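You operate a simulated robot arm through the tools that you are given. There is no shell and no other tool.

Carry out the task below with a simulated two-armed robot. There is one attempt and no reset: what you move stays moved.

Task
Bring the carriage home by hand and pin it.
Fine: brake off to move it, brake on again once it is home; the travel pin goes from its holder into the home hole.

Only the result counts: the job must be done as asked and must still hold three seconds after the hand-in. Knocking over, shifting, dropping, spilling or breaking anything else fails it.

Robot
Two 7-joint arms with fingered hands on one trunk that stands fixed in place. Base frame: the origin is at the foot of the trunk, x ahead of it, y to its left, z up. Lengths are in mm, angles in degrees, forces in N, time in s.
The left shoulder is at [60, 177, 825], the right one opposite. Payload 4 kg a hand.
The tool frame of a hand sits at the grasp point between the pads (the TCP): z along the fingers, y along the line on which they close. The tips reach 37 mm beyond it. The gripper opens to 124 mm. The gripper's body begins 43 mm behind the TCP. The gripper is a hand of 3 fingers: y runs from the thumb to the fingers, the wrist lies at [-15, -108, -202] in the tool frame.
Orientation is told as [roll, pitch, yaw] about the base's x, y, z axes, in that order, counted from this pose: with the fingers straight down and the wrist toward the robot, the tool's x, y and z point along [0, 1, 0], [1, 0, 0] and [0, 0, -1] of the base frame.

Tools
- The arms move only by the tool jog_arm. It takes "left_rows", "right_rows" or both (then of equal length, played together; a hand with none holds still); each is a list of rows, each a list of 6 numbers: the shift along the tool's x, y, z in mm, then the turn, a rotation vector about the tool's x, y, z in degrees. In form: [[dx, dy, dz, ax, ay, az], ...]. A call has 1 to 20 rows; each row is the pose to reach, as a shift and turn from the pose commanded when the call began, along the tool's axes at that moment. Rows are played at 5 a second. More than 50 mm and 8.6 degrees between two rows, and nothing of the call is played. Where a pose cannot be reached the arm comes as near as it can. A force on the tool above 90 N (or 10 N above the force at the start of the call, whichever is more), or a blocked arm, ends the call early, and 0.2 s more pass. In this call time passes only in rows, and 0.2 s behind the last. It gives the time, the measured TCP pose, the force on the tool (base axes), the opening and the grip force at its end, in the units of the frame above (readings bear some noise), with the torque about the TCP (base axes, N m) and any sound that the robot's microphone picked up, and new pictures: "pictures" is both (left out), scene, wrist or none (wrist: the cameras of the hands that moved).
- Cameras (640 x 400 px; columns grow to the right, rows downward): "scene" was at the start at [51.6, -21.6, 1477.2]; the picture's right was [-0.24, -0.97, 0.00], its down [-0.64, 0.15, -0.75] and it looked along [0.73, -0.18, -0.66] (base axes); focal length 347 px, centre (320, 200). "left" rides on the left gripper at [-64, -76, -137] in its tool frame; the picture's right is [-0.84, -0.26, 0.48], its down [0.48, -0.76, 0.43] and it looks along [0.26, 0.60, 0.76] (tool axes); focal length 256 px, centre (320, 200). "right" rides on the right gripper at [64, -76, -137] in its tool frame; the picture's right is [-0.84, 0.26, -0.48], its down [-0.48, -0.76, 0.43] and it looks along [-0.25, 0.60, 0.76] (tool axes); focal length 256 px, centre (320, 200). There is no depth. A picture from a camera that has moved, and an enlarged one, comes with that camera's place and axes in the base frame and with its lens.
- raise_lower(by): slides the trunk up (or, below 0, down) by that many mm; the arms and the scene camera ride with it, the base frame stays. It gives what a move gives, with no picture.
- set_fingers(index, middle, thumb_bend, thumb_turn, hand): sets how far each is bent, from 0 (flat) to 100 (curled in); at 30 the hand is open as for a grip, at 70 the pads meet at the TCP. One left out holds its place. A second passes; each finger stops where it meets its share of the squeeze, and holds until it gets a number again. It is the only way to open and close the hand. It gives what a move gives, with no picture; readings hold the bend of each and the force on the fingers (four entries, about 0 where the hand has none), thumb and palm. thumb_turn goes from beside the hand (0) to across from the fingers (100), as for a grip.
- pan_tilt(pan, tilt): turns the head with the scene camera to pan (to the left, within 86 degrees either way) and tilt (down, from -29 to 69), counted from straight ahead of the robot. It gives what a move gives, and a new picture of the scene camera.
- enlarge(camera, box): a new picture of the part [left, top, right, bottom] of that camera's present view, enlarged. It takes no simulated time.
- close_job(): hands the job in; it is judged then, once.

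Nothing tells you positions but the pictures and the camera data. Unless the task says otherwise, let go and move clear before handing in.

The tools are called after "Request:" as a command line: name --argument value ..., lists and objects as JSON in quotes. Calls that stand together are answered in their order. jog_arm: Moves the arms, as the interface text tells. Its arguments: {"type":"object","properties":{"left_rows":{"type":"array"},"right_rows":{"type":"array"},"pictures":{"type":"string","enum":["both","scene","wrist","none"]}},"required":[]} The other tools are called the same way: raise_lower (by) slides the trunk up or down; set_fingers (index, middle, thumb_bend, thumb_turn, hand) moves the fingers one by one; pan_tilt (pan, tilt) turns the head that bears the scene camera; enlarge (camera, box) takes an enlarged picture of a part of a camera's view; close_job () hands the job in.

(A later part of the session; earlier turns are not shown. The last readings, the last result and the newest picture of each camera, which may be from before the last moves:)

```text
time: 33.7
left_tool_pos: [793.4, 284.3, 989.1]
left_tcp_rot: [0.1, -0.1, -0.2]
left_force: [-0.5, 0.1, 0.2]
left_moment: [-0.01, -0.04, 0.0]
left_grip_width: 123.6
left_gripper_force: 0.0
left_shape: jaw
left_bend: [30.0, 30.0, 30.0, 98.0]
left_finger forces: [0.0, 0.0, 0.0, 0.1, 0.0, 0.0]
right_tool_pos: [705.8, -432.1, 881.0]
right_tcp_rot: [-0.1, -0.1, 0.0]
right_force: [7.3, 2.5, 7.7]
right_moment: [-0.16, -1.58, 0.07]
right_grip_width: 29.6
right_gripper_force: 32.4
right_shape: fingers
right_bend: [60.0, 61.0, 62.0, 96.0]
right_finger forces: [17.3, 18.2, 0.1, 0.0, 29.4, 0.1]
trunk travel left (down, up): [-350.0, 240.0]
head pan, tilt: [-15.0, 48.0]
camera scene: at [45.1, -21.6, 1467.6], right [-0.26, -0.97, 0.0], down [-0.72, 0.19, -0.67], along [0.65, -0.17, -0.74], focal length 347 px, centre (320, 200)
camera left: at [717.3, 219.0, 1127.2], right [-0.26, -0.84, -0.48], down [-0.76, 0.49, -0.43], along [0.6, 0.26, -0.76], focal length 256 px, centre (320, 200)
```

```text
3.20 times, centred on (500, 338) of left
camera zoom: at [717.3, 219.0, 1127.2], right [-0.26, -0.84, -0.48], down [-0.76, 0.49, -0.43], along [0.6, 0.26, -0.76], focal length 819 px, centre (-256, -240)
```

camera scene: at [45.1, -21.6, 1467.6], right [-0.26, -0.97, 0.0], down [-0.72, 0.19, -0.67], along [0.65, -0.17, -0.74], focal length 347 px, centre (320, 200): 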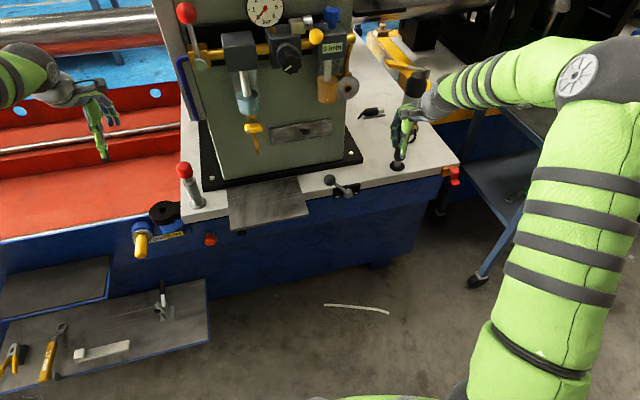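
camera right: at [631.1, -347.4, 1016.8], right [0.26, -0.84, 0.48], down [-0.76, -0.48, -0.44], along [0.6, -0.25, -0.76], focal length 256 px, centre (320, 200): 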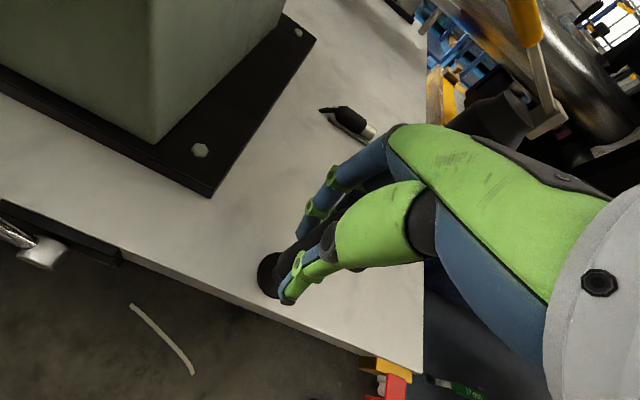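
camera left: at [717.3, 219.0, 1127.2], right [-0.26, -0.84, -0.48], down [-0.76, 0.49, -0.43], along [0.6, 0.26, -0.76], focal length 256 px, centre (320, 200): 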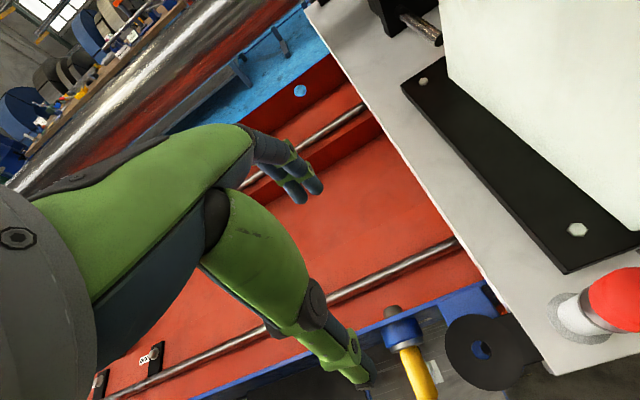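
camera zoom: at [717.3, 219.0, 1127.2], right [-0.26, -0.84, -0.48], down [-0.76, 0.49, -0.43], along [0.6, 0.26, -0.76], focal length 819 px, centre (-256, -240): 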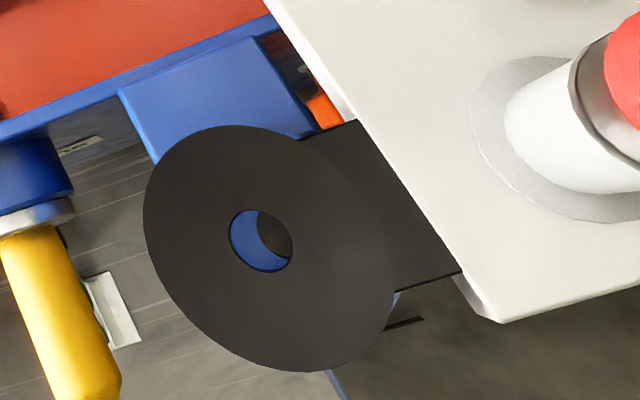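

The carriage settled back a little: through the lug hole I see the blue boss on one side and the dark HOME hole offset to the right. I'll zoom in to measure the offset.

Request:
enlarge --camera "left" --box '[450, 325, 514, 365]'

Request:
enlarge --camera "scene" --box '[130, 190, 210, 240]'

```text
10.00 times, centred on (482, 345) of left
camera zoom: at [717.3, 219.0, 1127.2], right [-0.26, -0.84, -0.48], down [-0.76, 0.49, -0.43], along [0.6, 0.26, -0.76], focal length 2560 px, centre (-1300, -1250)
```

zoom: 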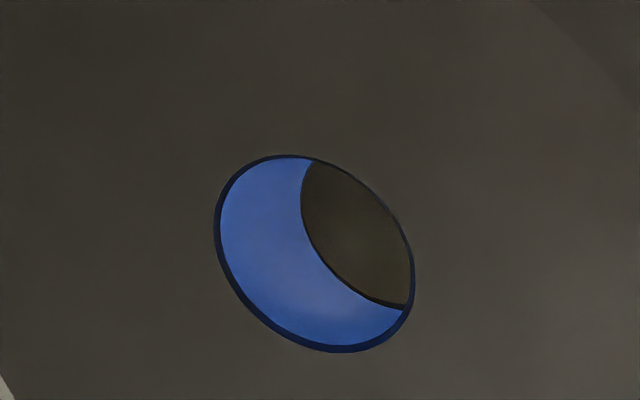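

```text
8.00 times, centred on (170, 215) of scene
camera zoom: at [45.1, -21.6, 1467.6], right [-0.26, -0.97, 0.0], down [-0.72, 0.19, -0.67], along [0.65, -0.17, -0.74], focal length 2777 px, centre (1520, 80)
```

zoom: 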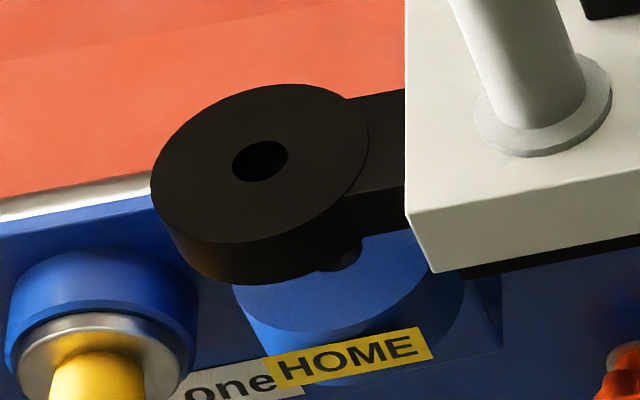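

The lug hole sits about 8 mm left of the HOME hole (x already matches). I'll ease the carriage 8 mm further right with very small steps, let it settle, and look again.

Request:
jog_arm --right_rows '[[-1, 0, 0, 0, 0, 0], [-2, 0, 0, 0, 0, 0], [-3, 0, 0, 0, 0, 0], [-4, 0, 0, 0, 0, 0], [-5, 0, 0, 0, 0, 0], [-6, 0, 0, 0, 0, 0], [-7, 0, 0, 0, 0, 0], [-8, 0, 0, 0, 0, 0], [-8, 0, 0, 0, 0, 0], [-8, 0, 0, 0, 0, 0], [-8, 0, 0, 0, 0, 0], [-8, 0, 0, 0, 0, 0], [-8, 0, 0, 0, 0, 0]]' --pictures "none"

Request:
enlarge --camera "left" --box '[450, 325, 514, 365]'

```text
time: 36.5
left_tool_pos: [792.3, 283.6, 987.8]
left_tcp_rot: [0.2, 0.0, -0.1]
left_force: [0.6, 0.5, 0.5]
left_moment: [0.01, 0.03, -0.02]
left_grip_width: 123.7
left_gripper_force: 0.0
left_shape: jaw
left_bend: [30.0, 30.0, 30.0, 98.0]
left_finger forces: [0.0, 0.0, 0.0, 0.1, 0.1, 0.0]
right_tool_pos: [705.8, -439.4, 882.2]
right_tcp_rot: [0.0, 0.0, 0.1]
right_force: [0.3, -0.5, 8.3]
right_moment: [-0.16, -1.59, 0.07]
right_grip_width: 29.6
right_gripper_force: 33.3
right_shape: fingers
right_bend: [61.0, 61.0, 62.0, 96.0]
right_finger forces: [15.5, 18.1, 0.0, 0.0, 33.4, 0.0]
trunk travel left (down, up): [-350.0, 240.0]
head pan, tilt: [-15.0, 48.0]
```

```text
10.00 times, centred on (482, 345) of left
camera zoom: at [716.9, 219.0, 1127.0], right [-0.26, -0.84, -0.48], down [-0.76, 0.48, -0.43], along [0.6, 0.26, -0.76], focal length 2560 px, centre (-1300, -1250)
```

zoom: 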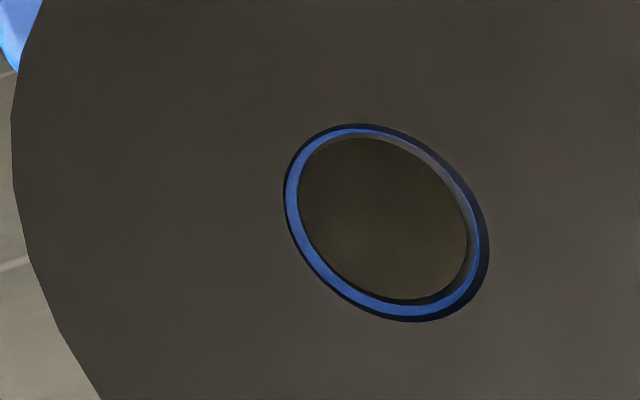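

The holes are now concentric to about 0.5 mm. While the right hand keeps holding the carriage, I'll bring the left hand above the red pin (now at about (713, 124)) so the pin can lock it before the brake is set.

Request:
jog_arm --left_rows '[[-10, -20, -10, 0, 0, 0], [-40, -45, -14, 0, 0, 0], [-75, -65, -14, 0, 0, 0], [-110, -80, -14, 0, 0, 0], [-140, -80, -14, 0, 0, 0], [-160, -80, -14, 0, 0, 0]]' --pictures "both"

Request:
enlarge --camera "left" --box '[260, 180, 500, 330]'

Request:
enlarge --camera "scene" --box '[120, 120, 280, 220]'

```text
time: 37.9
left_tool_pos: [713.7, 123.6, 1001.2]
left_tcp_rot: [0.2, -0.1, 0.0]
left_force: [-0.5, 0.4, 0.6]
left_moment: [-0.01, 0.02, -0.02]
left_grip_width: 123.7
left_gripper_force: 0.1
left_shape: jaw
left_bend: [30.0, 30.0, 30.0, 98.0]
left_finger forces: [0.1, 0.0, 0.0, 0.1, 0.0, 0.2]
right_tool_pos: [705.9, -437.5, 882.4]
right_tcp_rot: [0.0, -0.1, 0.1]
right_force: [0.0, -8.0, 9.5]
right_moment: [-0.26, -1.57, 0.02]
right_grip_width: 29.2
right_gripper_force: 33.3
right_shape: fingers
right_bend: [61.0, 61.0, 62.0, 96.0]
right_finger forces: [14.2, 19.4, 0.0, 0.0, 33.2, 0.1]
trunk travel left (down, up): [-350.0, 240.0]
head pan, tilt: [-15.0, 48.0]
camera scene: at [45.0, -22.4, 1467.5], right [-0.26, -0.97, 0.0], down [-0.72, 0.19, -0.67], along [0.65, -0.17, -0.74], focal length 347 px, centre (320, 200)
camera left: at [637.5, 59.7, 1139.8], right [-0.26, -0.84, -0.49], down [-0.76, 0.48, -0.43], along [0.6, 0.26, -0.76], focal length 256 px, centre (320, 200)
```

scene: 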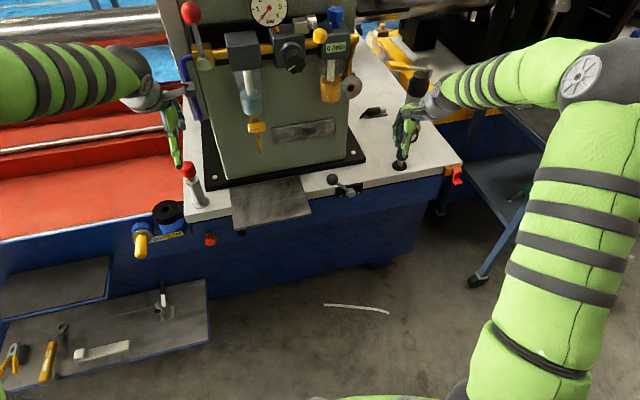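
left: 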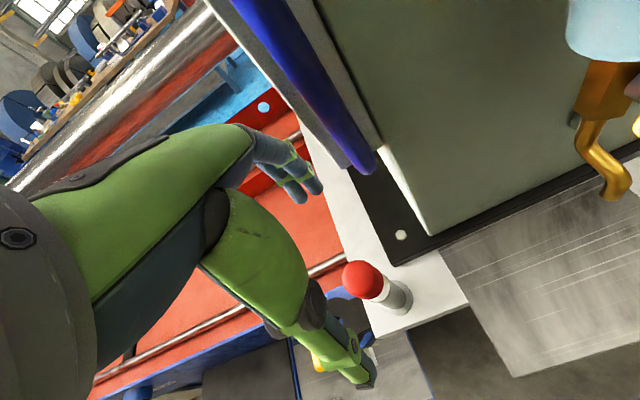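

```text
2.67 times, centred on (380, 255) of left
camera zoom: at [637.5, 59.7, 1139.8], right [-0.26, -0.84, -0.49], down [-0.76, 0.48, -0.43], along [0.6, 0.26, -0.76], focal length 683 px, centre (160, 53)
```

zoom: 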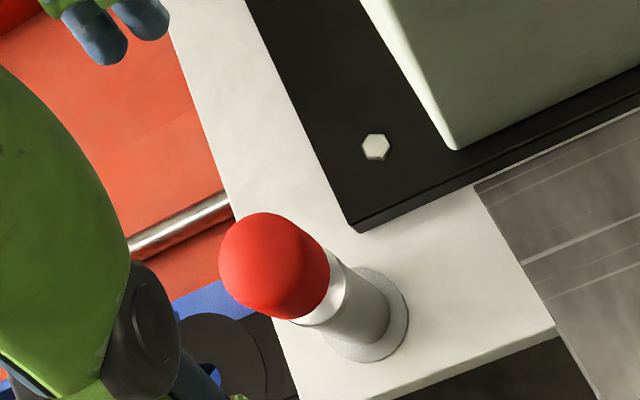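

```text
4.00 times, centred on (200, 170) of scene
camera zoom: at [45.0, -22.4, 1467.5], right [-0.26, -0.97, 0.0], down [-0.72, 0.19, -0.67], along [0.65, -0.17, -0.74], focal length 1388 px, centre (800, 320)
```

zoom: 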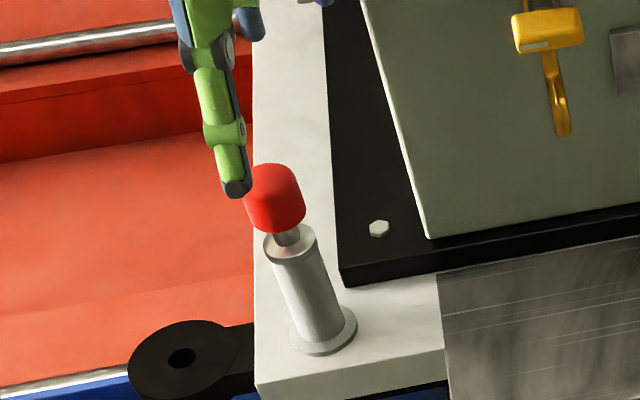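

The red cap is centred near (715, 125, 898), nearly under the left TCP. I'll descend with the hand open so the cap is between thumb and fingers.

Request:
jog_arm --left_rows '[[0, 0, 25, 0, 0, 0], [0, 0, 50, 0, 0, 0], [1, 1, 75, 0, 0, 0], [1, 1, 97, 0, 0, 0]]' --pictures "both"

Request:
enlarge --camera "left" --box '[260, 180, 500, 330]'

Request:
enlarge --camera "scene" --box '[120, 120, 280, 220]'

```text
time: 38.9
left_tool_pos: [713.8, 125.1, 904.6]
left_tcp_rot: [0.1, -0.1, -0.1]
left_force: [0.1, 0.4, -0.1]
left_moment: [0.05, 0.01, -0.01]
left_grip_width: 123.9
left_gripper_force: 0.1
left_shape: jaw
left_bend: [30.0, 30.0, 30.0, 98.0]
left_finger forces: [0.1, 0.0, 0.1, 0.0, 0.0, 0.0]
right_tool_pos: [706.3, -438.2, 882.0]
right_tcp_rot: [0.1, 0.0, 0.1]
right_force: [0.7, -8.0, 11.0]
right_moment: [-0.35, -1.57, -0.03]
right_grip_width: 29.5
right_gripper_force: 34.0
right_shape: fingers
right_bend: [61.0, 61.0, 62.0, 97.0]
right_finger forces: [14.5, 19.8, 0.0, 0.0, 32.9, 0.1]
trunk travel left (down, up): [-350.0, 240.0]
head pan, tilt: [-15.0, 48.0]
camera scene: at [44.9, -22.5, 1467.5], right [-0.26, -0.97, 0.0], down [-0.72, 0.19, -0.67], along [0.65, -0.17, -0.74], focal length 347 px, centre (320, 200)
camera left: at [637.5, 60.3, 1042.8], right [-0.26, -0.84, -0.49], down [-0.76, 0.49, -0.43], along [0.6, 0.26, -0.76], focal length 256 px, centre (320, 200)
```

scene: 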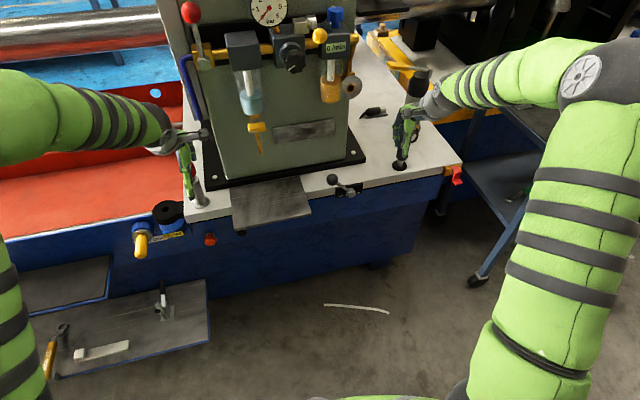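
left: 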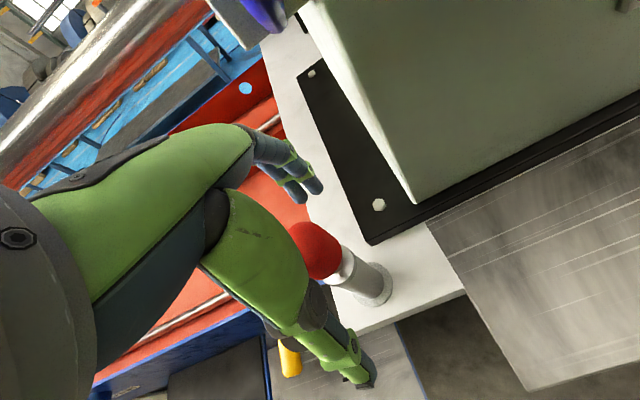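

```text
2.67 times, centred on (380, 255) of left
camera zoom: at [637.5, 60.3, 1042.8], right [-0.26, -0.84, -0.49], down [-0.76, 0.49, -0.43], along [0.6, 0.26, -0.76], focal length 683 px, centre (160, 53)
```

zoom: 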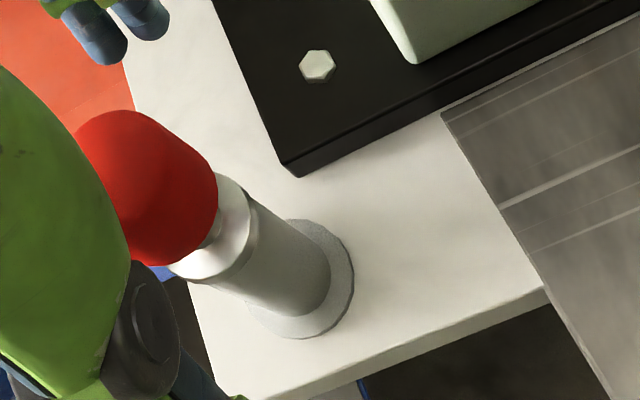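

```text
4.00 times, centred on (200, 170) of scene
camera zoom: at [44.9, -22.5, 1467.5], right [-0.26, -0.97, 0.0], down [-0.72, 0.19, -0.67], along [0.65, -0.17, -0.74], focal length 1388 px, centre (800, 320)
```

zoom: 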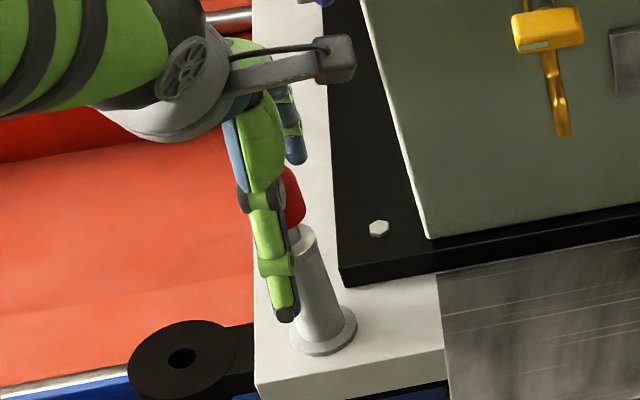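

The cap sits centred between thumb and fingers. I'll close the left hand on it.

Request:
set_fingers --hand "left" --index 70 --middle 70 --thumb_bend 70

Request:
enlarge --camera "left" --box '[260, 180, 500, 330]'

Request:
enlarge --camera "scene" --box '[120, 120, 280, 220]'

```text
time: 39.9
left_tool_pos: [712.0, 126.2, 905.2]
left_tcp_rot: [0.1, 0.0, 0.0]
left_force: [-28.9, 2.6, 2.0]
left_moment: [0.14, -1.34, -0.19]
left_grip_width: 32.6
left_gripper_force: 31.2
left_shape: fingers
left_bend: [65.0, 63.0, 60.0, 97.0]
left_finger forces: [10.2, 11.4, 0.1, 0.0, 41.1, 0.0]
right_tool_pos: [705.1, -437.9, 882.4]
right_tcp_rot: [-0.1, -0.1, 0.2]
right_force: [12.3, -11.7, 3.7]
right_moment: [-0.44, -1.54, -0.11]
right_grip_width: 29.1
right_gripper_force: 31.2
right_shape: fingers
right_bend: [61.0, 61.0, 62.0, 97.0]
right_finger forces: [16.3, 21.9, 0.0, 0.0, 24.5, 0.0]
trunk travel left (down, up): [-350.0, 240.0]
head pan, tilt: [-15.0, 48.0]
```

```text
2.67 times, centred on (380, 255) of left
camera zoom: at [636.2, 60.5, 1042.5], right [-0.26, -0.84, -0.49], down [-0.76, 0.49, -0.43], along [0.6, 0.26, -0.76], focal length 683 px, centre (160, 53)
```

zoom: 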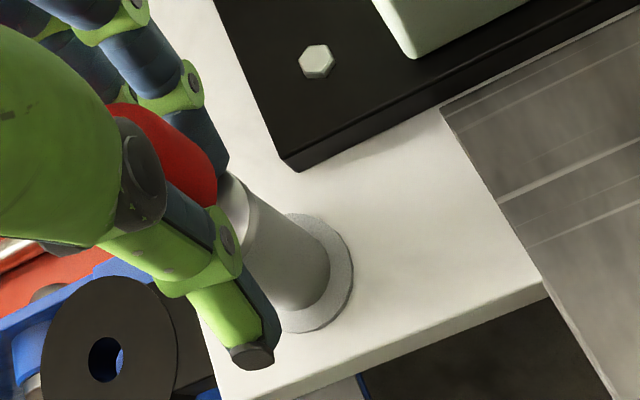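

```text
4.00 times, centred on (200, 170) of scene
camera zoom: at [43.6, -22.7, 1467.4], right [-0.26, -0.97, 0.0], down [-0.72, 0.19, -0.67], along [0.65, -0.17, -0.74], focal length 1388 px, centre (800, 320)
```

zoom: 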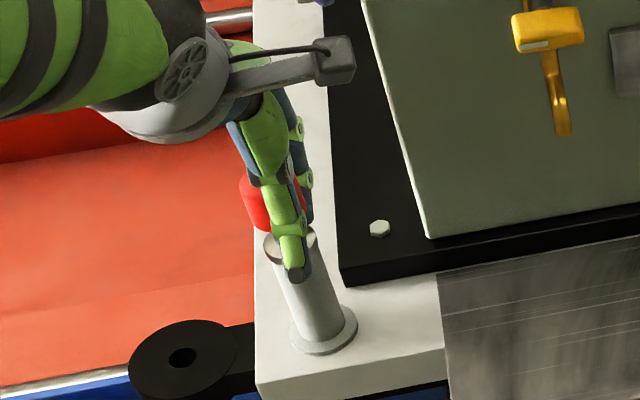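

The grip on the cap is firm but loaded 29 N in x, so I'll ease the hand a few mm toward the robot to balance it before lifting.

Request:
jog_arm --left_rows '[[0, -2, 0, 0, 0, 0], [0, -4, 0, 0, 0, 0], [0, -6, 0, 0, 0, 0]]' --pictures "none"

```text
time: 40.7
left_tool_pos: [710.8, 125.3, 905.9]
left_tcp_rot: [0.1, -0.3, -0.1]
left_force: [8.8, 1.0, -0.2]
left_moment: [0.2, -0.9, -0.07]
left_grip_width: 26.1
left_gripper_force: 21.4
left_shape: fingers
left_bend: [63.0, 62.0, 64.0, 97.0]
left_finger forces: [12.2, 16.5, 0.0, 0.0, 14.0, 0.1]
right_tool_pos: [706.3, -437.4, 882.2]
right_tcp_rot: [0.1, 0.0, 0.1]
right_force: [-0.4, -6.2, 11.0]
right_moment: [-0.37, -1.62, 0.0]
right_grip_width: 29.4
right_gripper_force: 33.5
right_shape: fingers
right_bend: [61.0, 61.0, 62.0, 97.0]
right_finger forces: [14.3, 18.9, 0.0, 0.0, 34.7, 0.1]
trunk travel left (down, up): [-350.0, 240.0]
head pan, tilt: [-15.0, 48.0]
```

Request:
set_fingers --hand "left" --index 80 --middle 80 --thumb_bend 80

Request:
enlarge --camera "left" --box '[260, 180, 500, 330]'

```text
time: 41.7
left_tool_pos: [707.9, 126.0, 905.2]
left_tcp_rot: [0.1, -0.2, 0.0]
left_force: [3.8, -0.4, 8.5]
left_moment: [-0.04, -1.34, -0.15]
left_grip_width: 20.2
left_gripper_force: 34.1
left_shape: fingers
left_bend: [61.0, 60.0, 65.0, 97.0]
left_finger forces: [24.1, 19.0, 0.0, 0.0, 25.0, 0.0]
right_tool_pos: [706.3, -437.0, 880.8]
right_tcp_rot: [0.0, -0.1, 0.1]
right_force: [1.6, -7.7, 10.1]
right_moment: [-0.37, -1.54, 0.0]
right_grip_width: 29.2
right_gripper_force: 32.6
right_shape: fingers
right_bend: [61.0, 61.0, 62.0, 97.0]
right_finger forces: [14.7, 19.1, 0.0, 0.1, 31.9, 0.1]
trunk travel left (down, up): [-350.0, 240.0]
head pan, tilt: [-15.0, 48.0]
```

```text
2.67 times, centred on (380, 255) of left
camera zoom: at [632.1, 60.2, 1043.6], right [-0.26, -0.84, -0.48], down [-0.76, 0.48, -0.44], along [0.6, 0.26, -0.76], focal length 683 px, centre (160, 53)
```

zoom: 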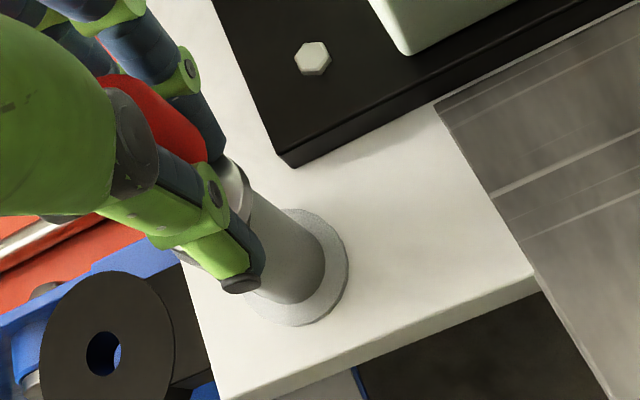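

Request:
enlarge --camera "scene" --box '[160, 140, 224, 180]'

Request:
enlarge --camera "left" --box '[270, 200, 366, 260]'

```text
10.00 times, centred on (192, 160) of scene
camera zoom: at [44.8, -22.5, 1467.6], right [-0.26, -0.97, 0.0], down [-0.72, 0.19, -0.67], along [0.65, -0.17, -0.74], focal length 3471 px, centre (1600, 600)
```

zoom: 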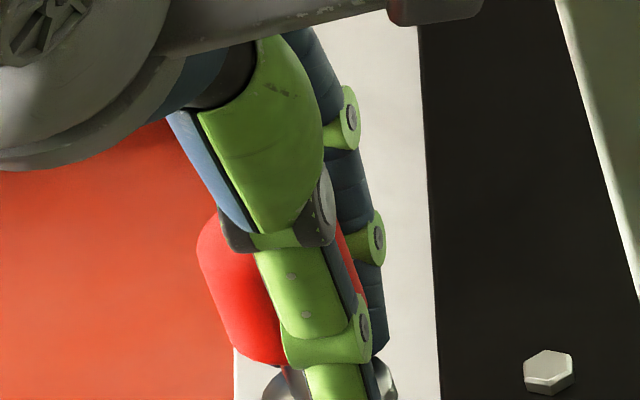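

```text
6.67 times, centred on (318, 230) of left
camera zoom: at [632.1, 60.2, 1043.6], right [-0.26, -0.84, -0.48], down [-0.76, 0.48, -0.44], along [0.6, 0.26, -0.76], focal length 1707 px, centre (333, 0)
```

zoom: 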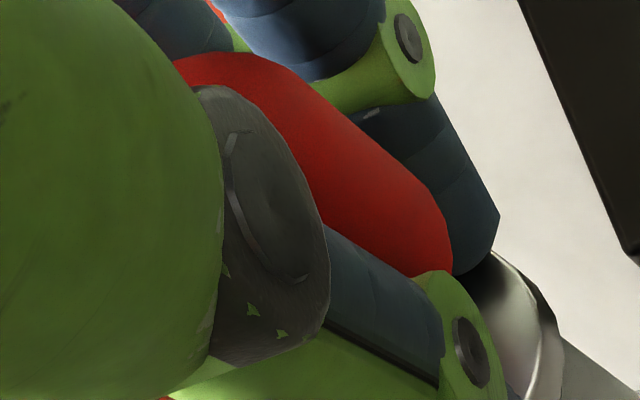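

The cap is well inside the grip between the middle phalanges. I'll lift slowly by 25 mm and check that the pin comes along.

Request:
jog_arm --left_rows '[[0, 0, -4, 0, 0, 0], [0, 0, -8, 0, 0, 0], [0, 0, -13, 0, 0, 0], [0, 0, -18, 0, 0, 0], [0, 0, -25, 0, 0, 0]]' --pictures "none"

Request:
enlarge --camera "scene" --box '[140, 120, 268, 200]'

Request:
enlarge --camera "left" --box '[260, 180, 500, 330]'

```text
time: 42.9
left_tool_pos: [708.1, 124.3, 927.4]
left_tcp_rot: [0.2, -0.1, 0.0]
left_force: [9.7, 2.1, -6.3]
left_moment: [0.3, -1.08, 0.01]
left_grip_width: 18.6
left_gripper_force: 32.6
left_shape: fingers
left_bend: [60.0, 59.0, 66.0, 96.0]
left_finger forces: [24.8, 18.9, 0.0, 0.0, 21.8, 0.1]
right_tool_pos: [706.5, -437.7, 880.6]
right_tcp_rot: [0.0, -0.1, 0.1]
right_force: [-4.2, -7.7, 15.6]
right_moment: [-0.37, -1.56, 0.01]
right_grip_width: 29.4
right_gripper_force: 35.4
right_shape: fingers
right_bend: [61.0, 61.0, 62.0, 97.0]
right_finger forces: [14.1, 18.5, 0.1, 0.1, 37.9, 0.1]
trunk travel left (down, up): [-350.0, 240.0]
head pan, tilt: [-15.0, 48.0]
```

```text
5.00 times, centred on (204, 160) of scene
camera zoom: at [45.4, -21.9, 1467.5], right [-0.26, -0.97, 0.0], down [-0.72, 0.19, -0.67], along [0.65, -0.17, -0.74], focal length 1736 px, centre (900, 400)
```

zoom: 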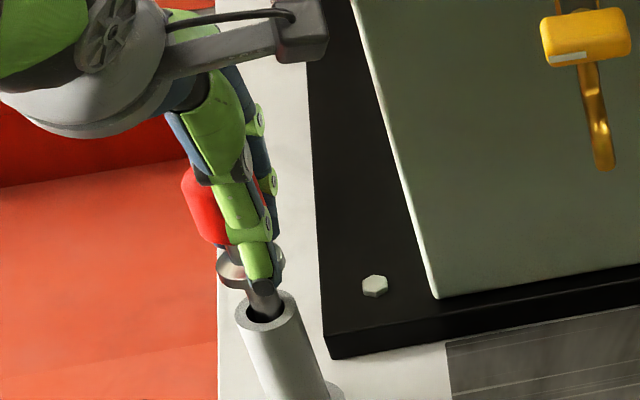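

```text
2.67 times, centred on (380, 255) of left
camera zoom: at [632.3, 61.3, 1067.0], right [-0.26, -0.84, -0.49], down [-0.76, 0.49, -0.43], along [0.6, 0.26, -0.76], focal length 683 px, centre (160, 53)
```

zoom: 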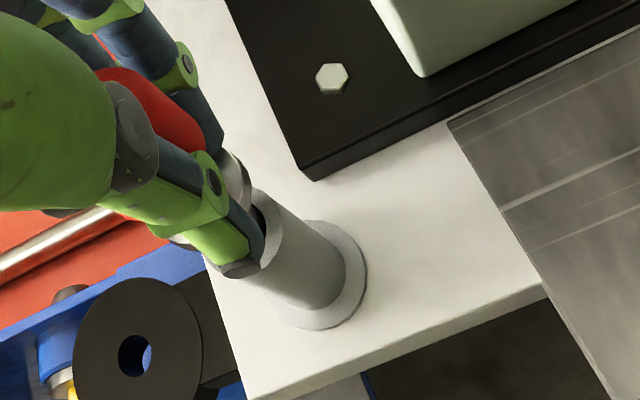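

The pin lifts out with a collar and a thinner shaft below it. I'll keep lifting straight up until its end clears the holder.

Request:
jog_arm --left_rows '[[0, 0, -8, 0, 0, 0], [0, 0, -16, 0, 0, 0], [0, 0, -24, 0, 0, 0], [0, 0, -32, 0, 0, 0], [0, 0, -40, 0, 0, 0], [0, 0, -48, 0, 0, 0], [0, 0, -56, 0, 0, 0], [0, 0, -64, 0, 0, 0], [0, 0, -72, 0, 0, 0], [0, 0, -80, 0, 0, 0]]' --pictures "scene"

Request:
enlarge --camera "scene" --box '[140, 100, 268, 180]'

Request:
enlarge --camera "left" --box '[260, 180, 500, 330]'

```text
time: 45.1
left_tool_pos: [707.6, 126.1, 1008.9]
left_tcp_rot: [0.2, 0.0, 0.0]
left_force: [0.6, 0.4, -1.5]
left_moment: [-0.02, 0.03, 0.01]
left_grip_width: 17.2
left_gripper_force: 29.0
left_shape: fingers
left_bend: [60.0, 61.0, 67.0, 96.0]
left_finger forces: [19.2, 12.4, 0.0, 0.0, 26.7, 0.0]
right_tool_pos: [705.9, -437.2, 882.1]
right_tcp_rot: [0.0, -0.1, 0.0]
right_force: [0.8, -9.3, 12.4]
right_moment: [-0.38, -1.56, -0.06]
right_grip_width: 29.3
right_gripper_force: 33.8
right_shape: fingers
right_bend: [61.0, 61.0, 62.0, 97.0]
right_finger forces: [14.7, 19.5, 0.0, 0.0, 33.4, 0.0]
trunk travel left (down, up): [-350.0, 240.0]
head pan, tilt: [-15.0, 48.0]
camera scene: at [45.0, -22.3, 1467.5], right [-0.26, -0.97, 0.0], down [-0.72, 0.19, -0.67], along [0.65, -0.17, -0.74], focal length 347 px, centre (320, 200)
```

scene: 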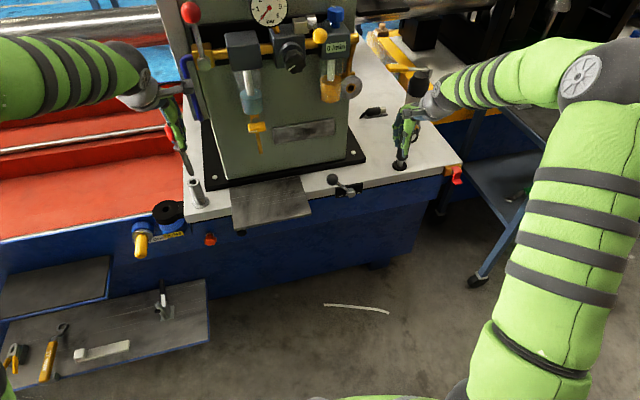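

```text
5.00 times, centred on (204, 140) of scene
camera zoom: at [45.0, -22.3, 1467.5], right [-0.26, -0.97, 0.0], down [-0.72, 0.19, -0.67], along [0.65, -0.17, -0.74], focal length 1736 px, centre (900, 500)
```

zoom: 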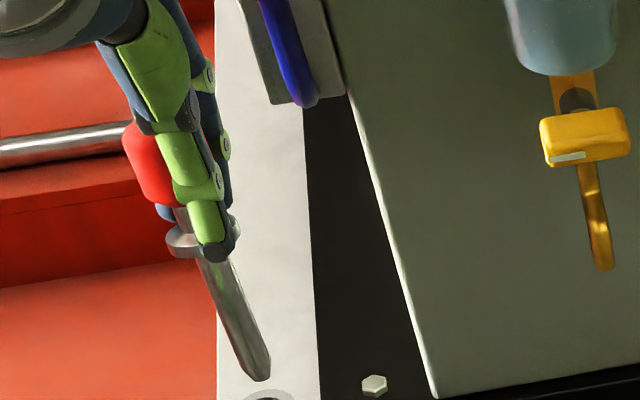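

```text
2.67 times, centred on (380, 255) of left
camera zoom: at [631.7, 60.8, 1148.2], right [-0.26, -0.84, -0.48], down [-0.76, 0.49, -0.43], along [0.6, 0.26, -0.76], focal length 683 px, centre (160, 53)
```

zoom: 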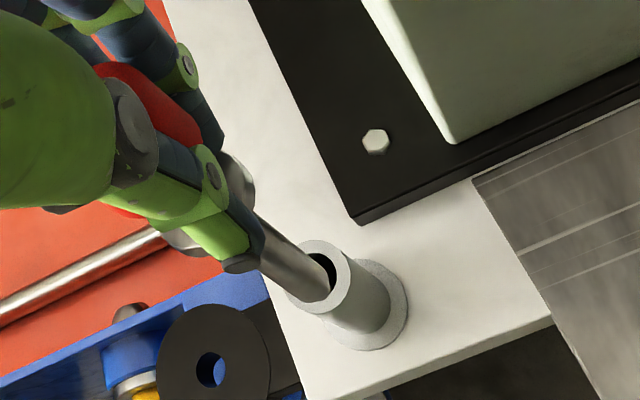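

The pin is out of its holder but appears tilted in the grip (tip shifted toward the robot). I'll zoom in to measure its tilt accurately.

Request:
enlarge --camera "scene" --box '[160, 130, 224, 180]'

Request:
enlarge --camera "left" --box '[300, 220, 420, 295]'

Request:
enlarge --camera "left" --box '[250, 180, 400, 300]'

```text
8.00 times, centred on (192, 155) of scene
camera zoom: at [45.0, -22.3, 1467.5], right [-0.26, -0.97, 0.0], down [-0.72, 0.19, -0.67], along [0.65, -0.17, -0.74], focal length 2777 px, centre (1344, 560)
```

zoom: 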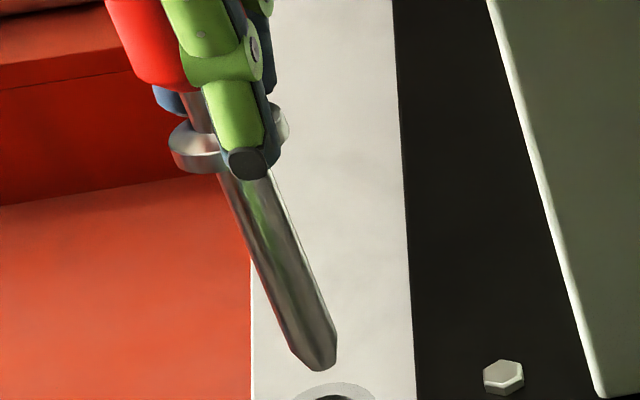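

```text
5.33 times, centred on (360, 258) of left
camera zoom: at [631.7, 60.8, 1148.2], right [-0.26, -0.84, -0.48], down [-0.76, 0.49, -0.43], along [0.6, 0.26, -0.76], focal length 1365 px, centre (107, -107)
```

zoom: 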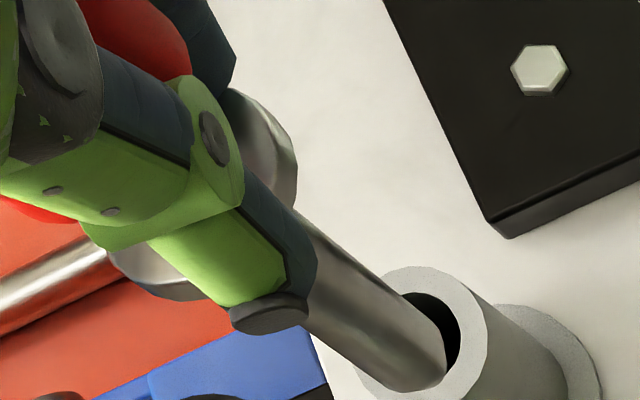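

```text
3.33 times, centred on (325, 240) of left
camera zoom: at [631.7, 60.8, 1148.2], right [-0.26, -0.84, -0.48], down [-0.76, 0.49, -0.43], along [0.6, 0.26, -0.76], focal length 853 px, centre (303, 67)
```

zoom: 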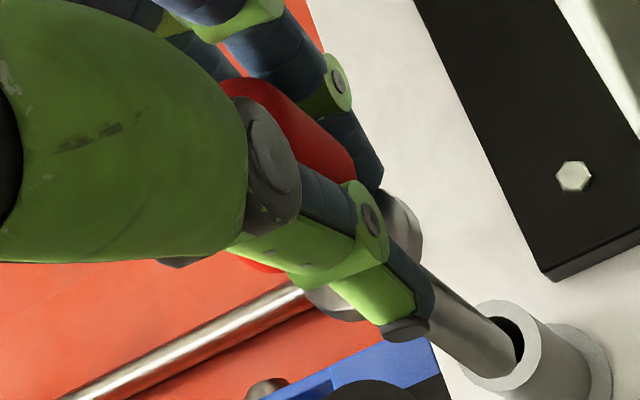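

The pin leans about 9° (tip toward the robot) and 1.5° to the right in the grip. I'll raise it slightly and rotate the hand to make the pin vertical, then check.

Request:
jog_arm --left_rows '[[0, 0, -10, 0, 0, 0], [0, 0, -20, -2.3, 0.4, 0], [0, 0, -20, -4.5, 0.8, 0], [0, 0, -20, -6.8, 1.1, 0], [0, 0, -20, -9, 1.5, 0], [0, 0, -20, -9, 1.5, 0]]' --pictures "scene"

Request:
enlarge --camera "scene" --box '[160, 120, 224, 160]'

Request:
enlarge --camera "left" --box '[300, 220, 420, 295]'

```text
time: 46.5
left_tool_pos: [708.2, 125.1, 1027.8]
left_tcp_rot: [1.6, -9.2, -0.1]
left_force: [0.4, 0.0, -0.5]
left_moment: [-0.02, -0.01, -0.03]
left_grip_width: 17.1
left_gripper_force: 29.0
left_shape: fingers
left_bend: [60.0, 61.0, 67.0, 96.0]
left_finger forces: [19.0, 12.4, 0.0, 0.1, 26.9, 0.0]
right_tool_pos: [707.0, -438.7, 882.1]
right_tcp_rot: [0.0, -0.1, 0.1]
right_force: [2.3, -7.3, 12.9]
right_moment: [-0.39, -1.56, -0.07]
right_grip_width: 29.5
right_gripper_force: 33.8
right_shape: fingers
right_bend: [61.0, 61.0, 62.0, 97.0]
right_finger forces: [14.8, 19.5, 0.0, 0.0, 33.3, 0.0]
trunk travel left (down, up): [-350.0, 240.0]
head pan, tilt: [-15.0, 48.0]
camera scene: at [45.0, -22.3, 1467.5], right [-0.26, -0.97, 0.0], down [-0.72, 0.19, -0.67], along [0.65, -0.17, -0.74], focal length 347 px, centre (320, 200)
```

scene: 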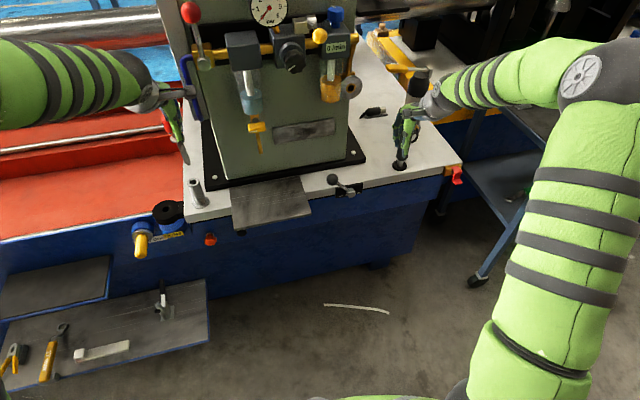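

```text
10.00 times, centred on (192, 140) of scene
camera zoom: at [45.0, -22.3, 1467.5], right [-0.26, -0.97, 0.0], down [-0.72, 0.19, -0.67], along [0.65, -0.17, -0.74], focal length 3471 px, centre (1600, 800)
```

zoom: 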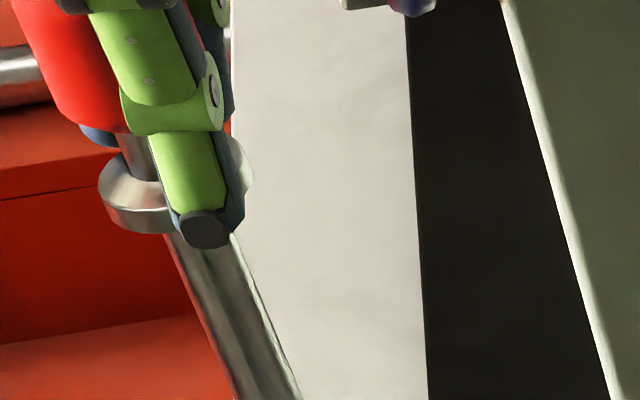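

```text
5.33 times, centred on (360, 258) of left
camera zoom: at [611.7, 57.3, 1151.4], right [-0.18, -0.82, -0.54], down [-0.68, 0.5, -0.54], along [0.71, 0.27, -0.65], focal length 1365 px, centre (107, -107)
```

zoom: 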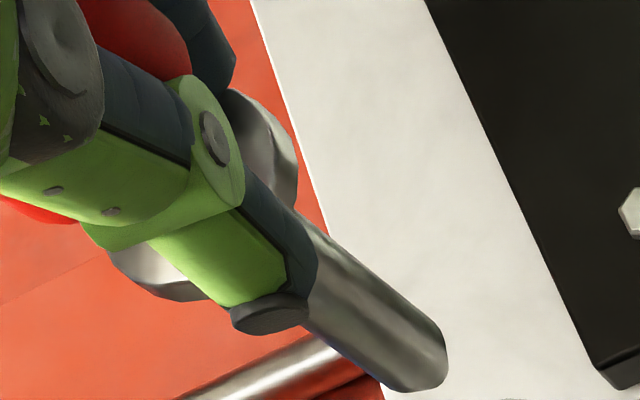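

Request:
enlarge --camera "scene" --box '[160, 130, 208, 170]'

Request:
enlarge --camera "left" --box '[320, 230, 400, 290]'

```text
10.00 times, centred on (184, 150) of scene
camera zoom: at [45.0, -22.3, 1467.5], right [-0.26, -0.97, 0.0], down [-0.72, 0.19, -0.67], along [0.65, -0.17, -0.74], focal length 3471 px, centre (1680, 700)
```

zoom: 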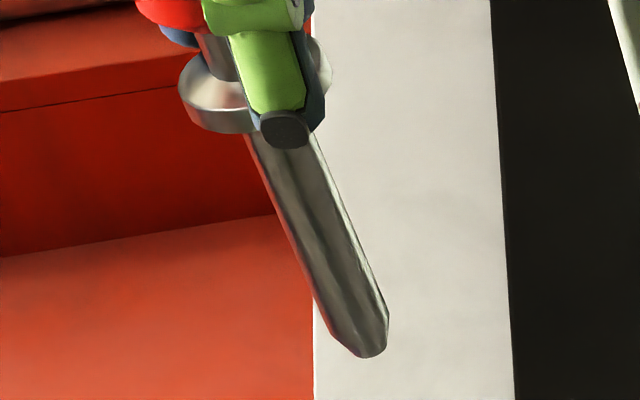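

```text
6.67 times, centred on (360, 260) of left
camera zoom: at [611.7, 57.3, 1151.4], right [-0.18, -0.82, -0.54], down [-0.68, 0.5, -0.54], along [0.71, 0.27, -0.65], focal length 1707 px, centre (53, -200)
```

zoom: 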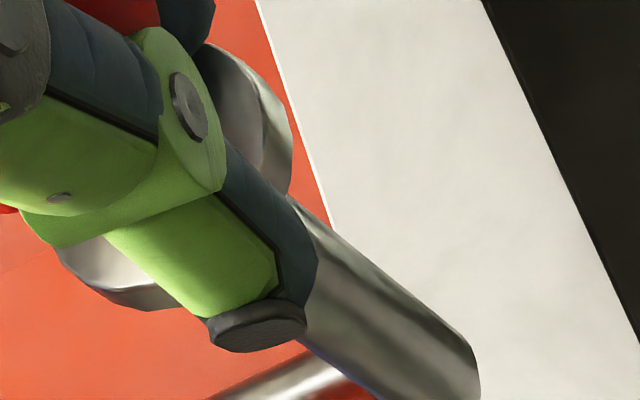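

The pin is now vertical to within about 1.5°, with its tip near (718, 120, 912). I'll carry it left over the lug hole (about (714, 214.5)) and lower it to just above the lug.

Request:
jog_arm --left_rows '[[15, -0.5, 0.3, 0, 0, 0], [35, -1.3, 0.8, 0, 0, 0], [55, -2, 1.2, 0, 0, 0], [75, -2.8, 1.7, 0, 0, 0], [94.5, -3.5, 2.1, 0, 0, 0], [94, -6.9, 23, 0, 0, 0], [93.3, -10.3, 44, 0, 0, 0], [92.7, -13.7, 65, 0, 0, 0], [92.2, -17.1, 86, 0, 0, 0], [92.2, -17.1, 86, 0, 0, 0]]' --pictures "both"

Request:
enlarge --camera "scene" --box '[140, 170, 204, 220]'

Request:
enlarge --camera "left" --box '[300, 220, 420, 295]'

```text
time: 48.7
left_tool_pos: [706.0, 221.1, 943.1]
left_tcp_rot: [1.5, -9.0, -0.2]
left_force: [0.9, 0.1, -0.8]
left_moment: [-0.03, -0.02, -0.02]
left_grip_width: 16.8
left_gripper_force: 29.7
left_shape: fingers
left_bend: [60.0, 61.0, 67.0, 96.0]
left_finger forces: [18.7, 12.3, 0.0, 0.0, 26.7, 0.1]
right_tool_pos: [707.3, -436.9, 880.8]
right_tcp_rot: [0.0, -0.2, 0.2]
right_force: [2.5, -7.8, 12.0]
right_moment: [-0.38, -1.5, -0.02]
right_grip_width: 29.1
right_gripper_force: 33.9
right_shape: fingers
right_bend: [61.0, 61.0, 62.0, 97.0]
right_finger forces: [14.6, 19.6, 0.0, 0.0, 33.3, 0.0]
trunk travel left (down, up): [-350.0, 240.0]
head pan, tilt: [-15.0, 48.0]
camera scene: at [45.1, -22.1, 1467.5], right [-0.26, -0.97, 0.0], down [-0.72, 0.19, -0.67], along [0.65, -0.17, -0.74], focal length 347 px, centre (320, 200)
camera left: at [608.1, 152.5, 1066.6], right [-0.18, -0.82, -0.54], down [-0.68, 0.5, -0.53], along [0.71, 0.27, -0.65], focal length 256 px, centre (320, 200)
```

scene: 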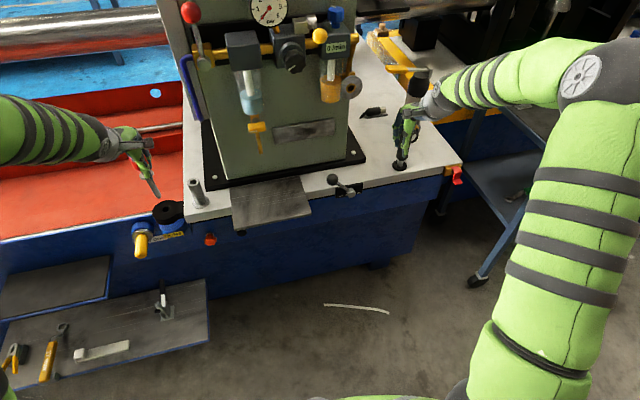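
left: 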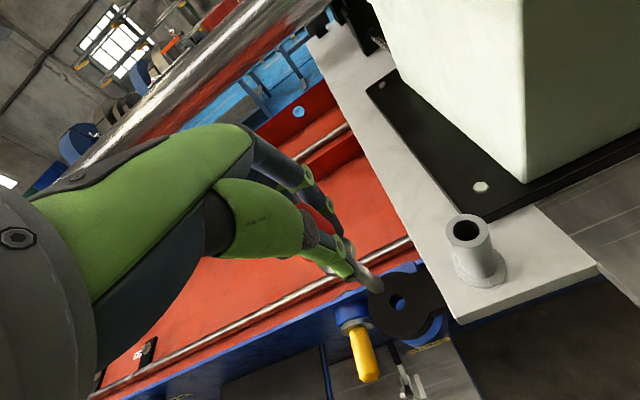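

```text
8.00 times, centred on (172, 195) of scene
camera zoom: at [45.1, -22.1, 1467.5], right [-0.26, -0.97, 0.0], down [-0.72, 0.19, -0.67], along [0.65, -0.17, -0.74], focal length 2777 px, centre (1504, 240)
```

zoom: 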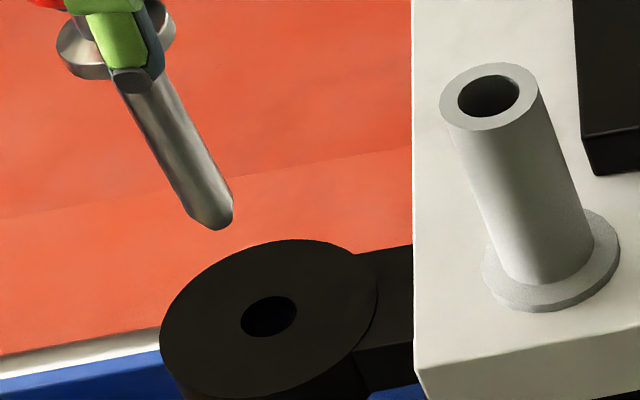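

```text
5.33 times, centred on (360, 258) of left
camera zoom: at [608.1, 152.5, 1066.6], right [-0.18, -0.82, -0.54], down [-0.68, 0.5, -0.53], along [0.71, 0.27, -0.65], focal length 1365 px, centre (107, -107)
```

zoom: 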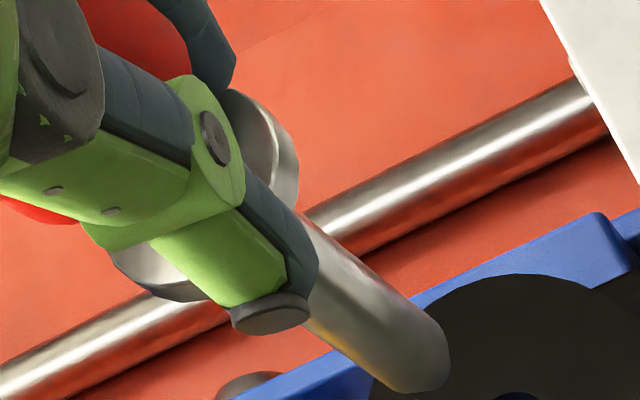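

Tip and lug hole agree to about 1–1.5 mm. I'll nudge by (+1, −1) mm, correct the remaining 1° lean and lower to just above the lug for a final check.

Request:
jog_arm --left_rows '[[-3.5, 1, 0, 0, 1.2, 0], [-3.8, -0.8, 12, 0, 1.2, 0], [-4.2, -2.7, 24, 0, 1.2, 0], [-4.5, -4.7, 34, 0, 1.2, 0], [-4.6, -5.7, 40.5, 0, 1.2, 0], [-4.6, -5.7, 40.5, 0, 1.2, 0]]' --pictures "none"

Request:
enlarge --camera "scene" --box '[140, 180, 188, 220]'

Request:
enlarge --camera "left" --box '[330, 240, 426, 300]'

```text
time: 50.1
left_tool_pos: [703.7, 216.6, 902.9]
left_tcp_rot: [2.8, -9.0, -0.1]
left_force: [0.5, 1.2, -0.7]
left_moment: [-0.02, 0.0, 0.01]
left_grip_width: 16.6
left_gripper_force: 28.7
left_shape: fingers
left_bend: [60.0, 61.0, 67.0, 96.0]
left_finger forces: [18.8, 12.3, 0.0, 0.0, 26.8, 0.1]
right_tool_pos: [705.2, -437.5, 882.9]
right_tcp_rot: [0.0, 0.0, 0.1]
right_force: [2.0, -7.5, 12.9]
right_moment: [-0.39, -1.49, -0.06]
right_grip_width: 29.2
right_gripper_force: 33.4
right_shape: fingers
right_bend: [61.0, 61.0, 62.0, 96.0]
right_finger forces: [14.4, 19.6, 0.1, 0.0, 33.1, 0.1]
trunk travel left (down, up): [-350.0, 240.0]
head pan, tilt: [-15.0, 48.0]
```

```text
10.00 times, centred on (164, 200) of scene
camera zoom: at [45.1, -22.1, 1467.5], right [-0.26, -0.97, 0.0], down [-0.72, 0.19, -0.67], along [0.65, -0.17, -0.74], focal length 3471 px, centre (1880, 200)
```

zoom: 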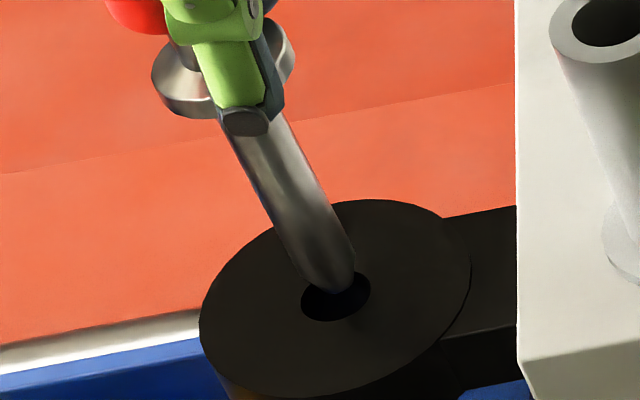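

```text
6.67 times, centred on (378, 270) of left
camera zoom: at [608.5, 145.2, 1024.1], right [-0.17, -0.81, -0.56], down [-0.68, 0.51, -0.52], along [0.71, 0.29, -0.64], focal length 1707 px, centre (-67, -267)
```

zoom: 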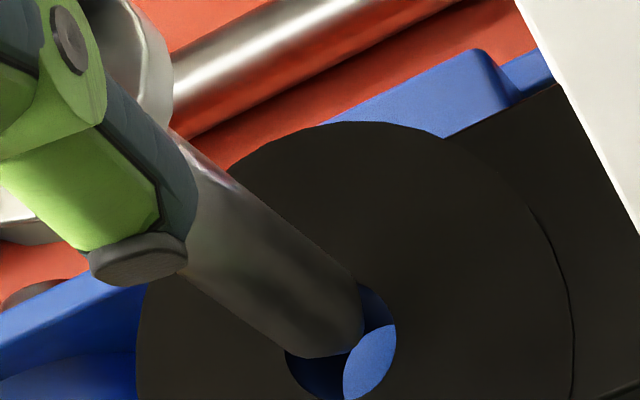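

Zoomed views show the pin axis about 2.3 mm too far right (−y); x is good. I'll correct that and start the insertion gently, watching the force.

Request:
jog_arm --left_rows '[[1.2, 0, 0, 0, 0, 0], [2.3, 0, 0.1, 0, 0, 0], [2.1, -0.6, 4, 0, 0, 0], [1.9, -1.2, 8, 0, 0, 0], [1.7, -1.9, 12, 0, 0, 0], [1.5, -2.5, 16, 0, 0, 0]]' --pictures "none"

Request:
enlarge --camera "scene" --box '[140, 180, 188, 220]'

Request:
enlarge --camera "left" --box '[330, 240, 426, 300]'

```text
time: 51.5
left_tool_pos: [704.7, 219.5, 886.7]
left_tcp_rot: [2.9, -9.1, -0.2]
left_force: [-0.7, -0.5, -1.2]
left_moment: [-0.01, 0.02, 0.02]
left_grip_width: 16.7
left_gripper_force: 28.9
left_shape: fingers
left_bend: [60.0, 61.0, 67.0, 96.0]
left_finger forces: [18.8, 12.3, 0.1, 0.0, 26.6, 0.0]
right_tool_pos: [706.0, -437.2, 882.2]
right_tcp_rot: [0.0, -0.1, 0.2]
right_force: [2.3, -6.8, 12.5]
right_moment: [-0.36, -1.54, -0.07]
right_grip_width: 29.2
right_gripper_force: 33.5
right_shape: fingers
right_bend: [61.0, 61.0, 62.0, 96.0]
right_finger forces: [14.4, 19.5, 0.0, 0.0, 33.0, 0.0]
trunk travel left (down, up): [-350.0, 240.0]
head pan, tilt: [-15.0, 48.0]
```

```text
10.00 times, centred on (164, 200) of scene
camera zoom: at [45.1, -22.1, 1467.5], right [-0.26, -0.97, 0.0], down [-0.72, 0.19, -0.67], along [0.65, -0.17, -0.74], focal length 3471 px, centre (1880, 200)
```

zoom: 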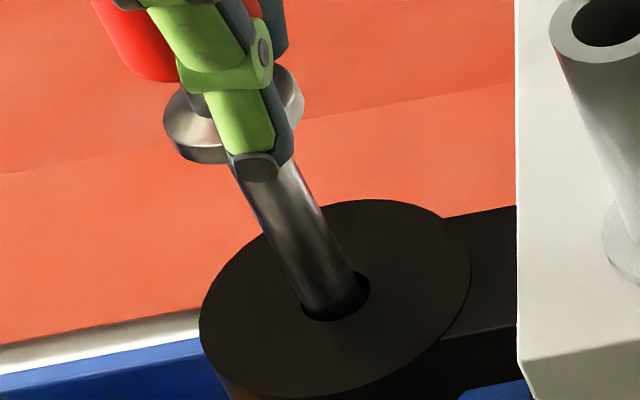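

```text
6.67 times, centred on (378, 270) of left
camera zoom: at [608.8, 148.1, 1008.3], right [-0.17, -0.81, -0.56], down [-0.68, 0.51, -0.52], along [0.71, 0.29, -0.64], focal length 1707 px, centre (-67, -267)
```

zoom: 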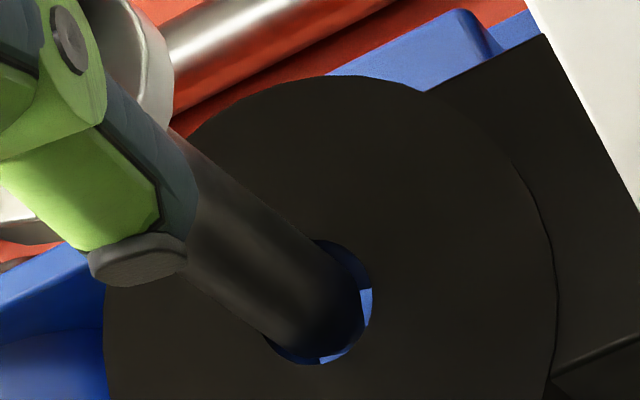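

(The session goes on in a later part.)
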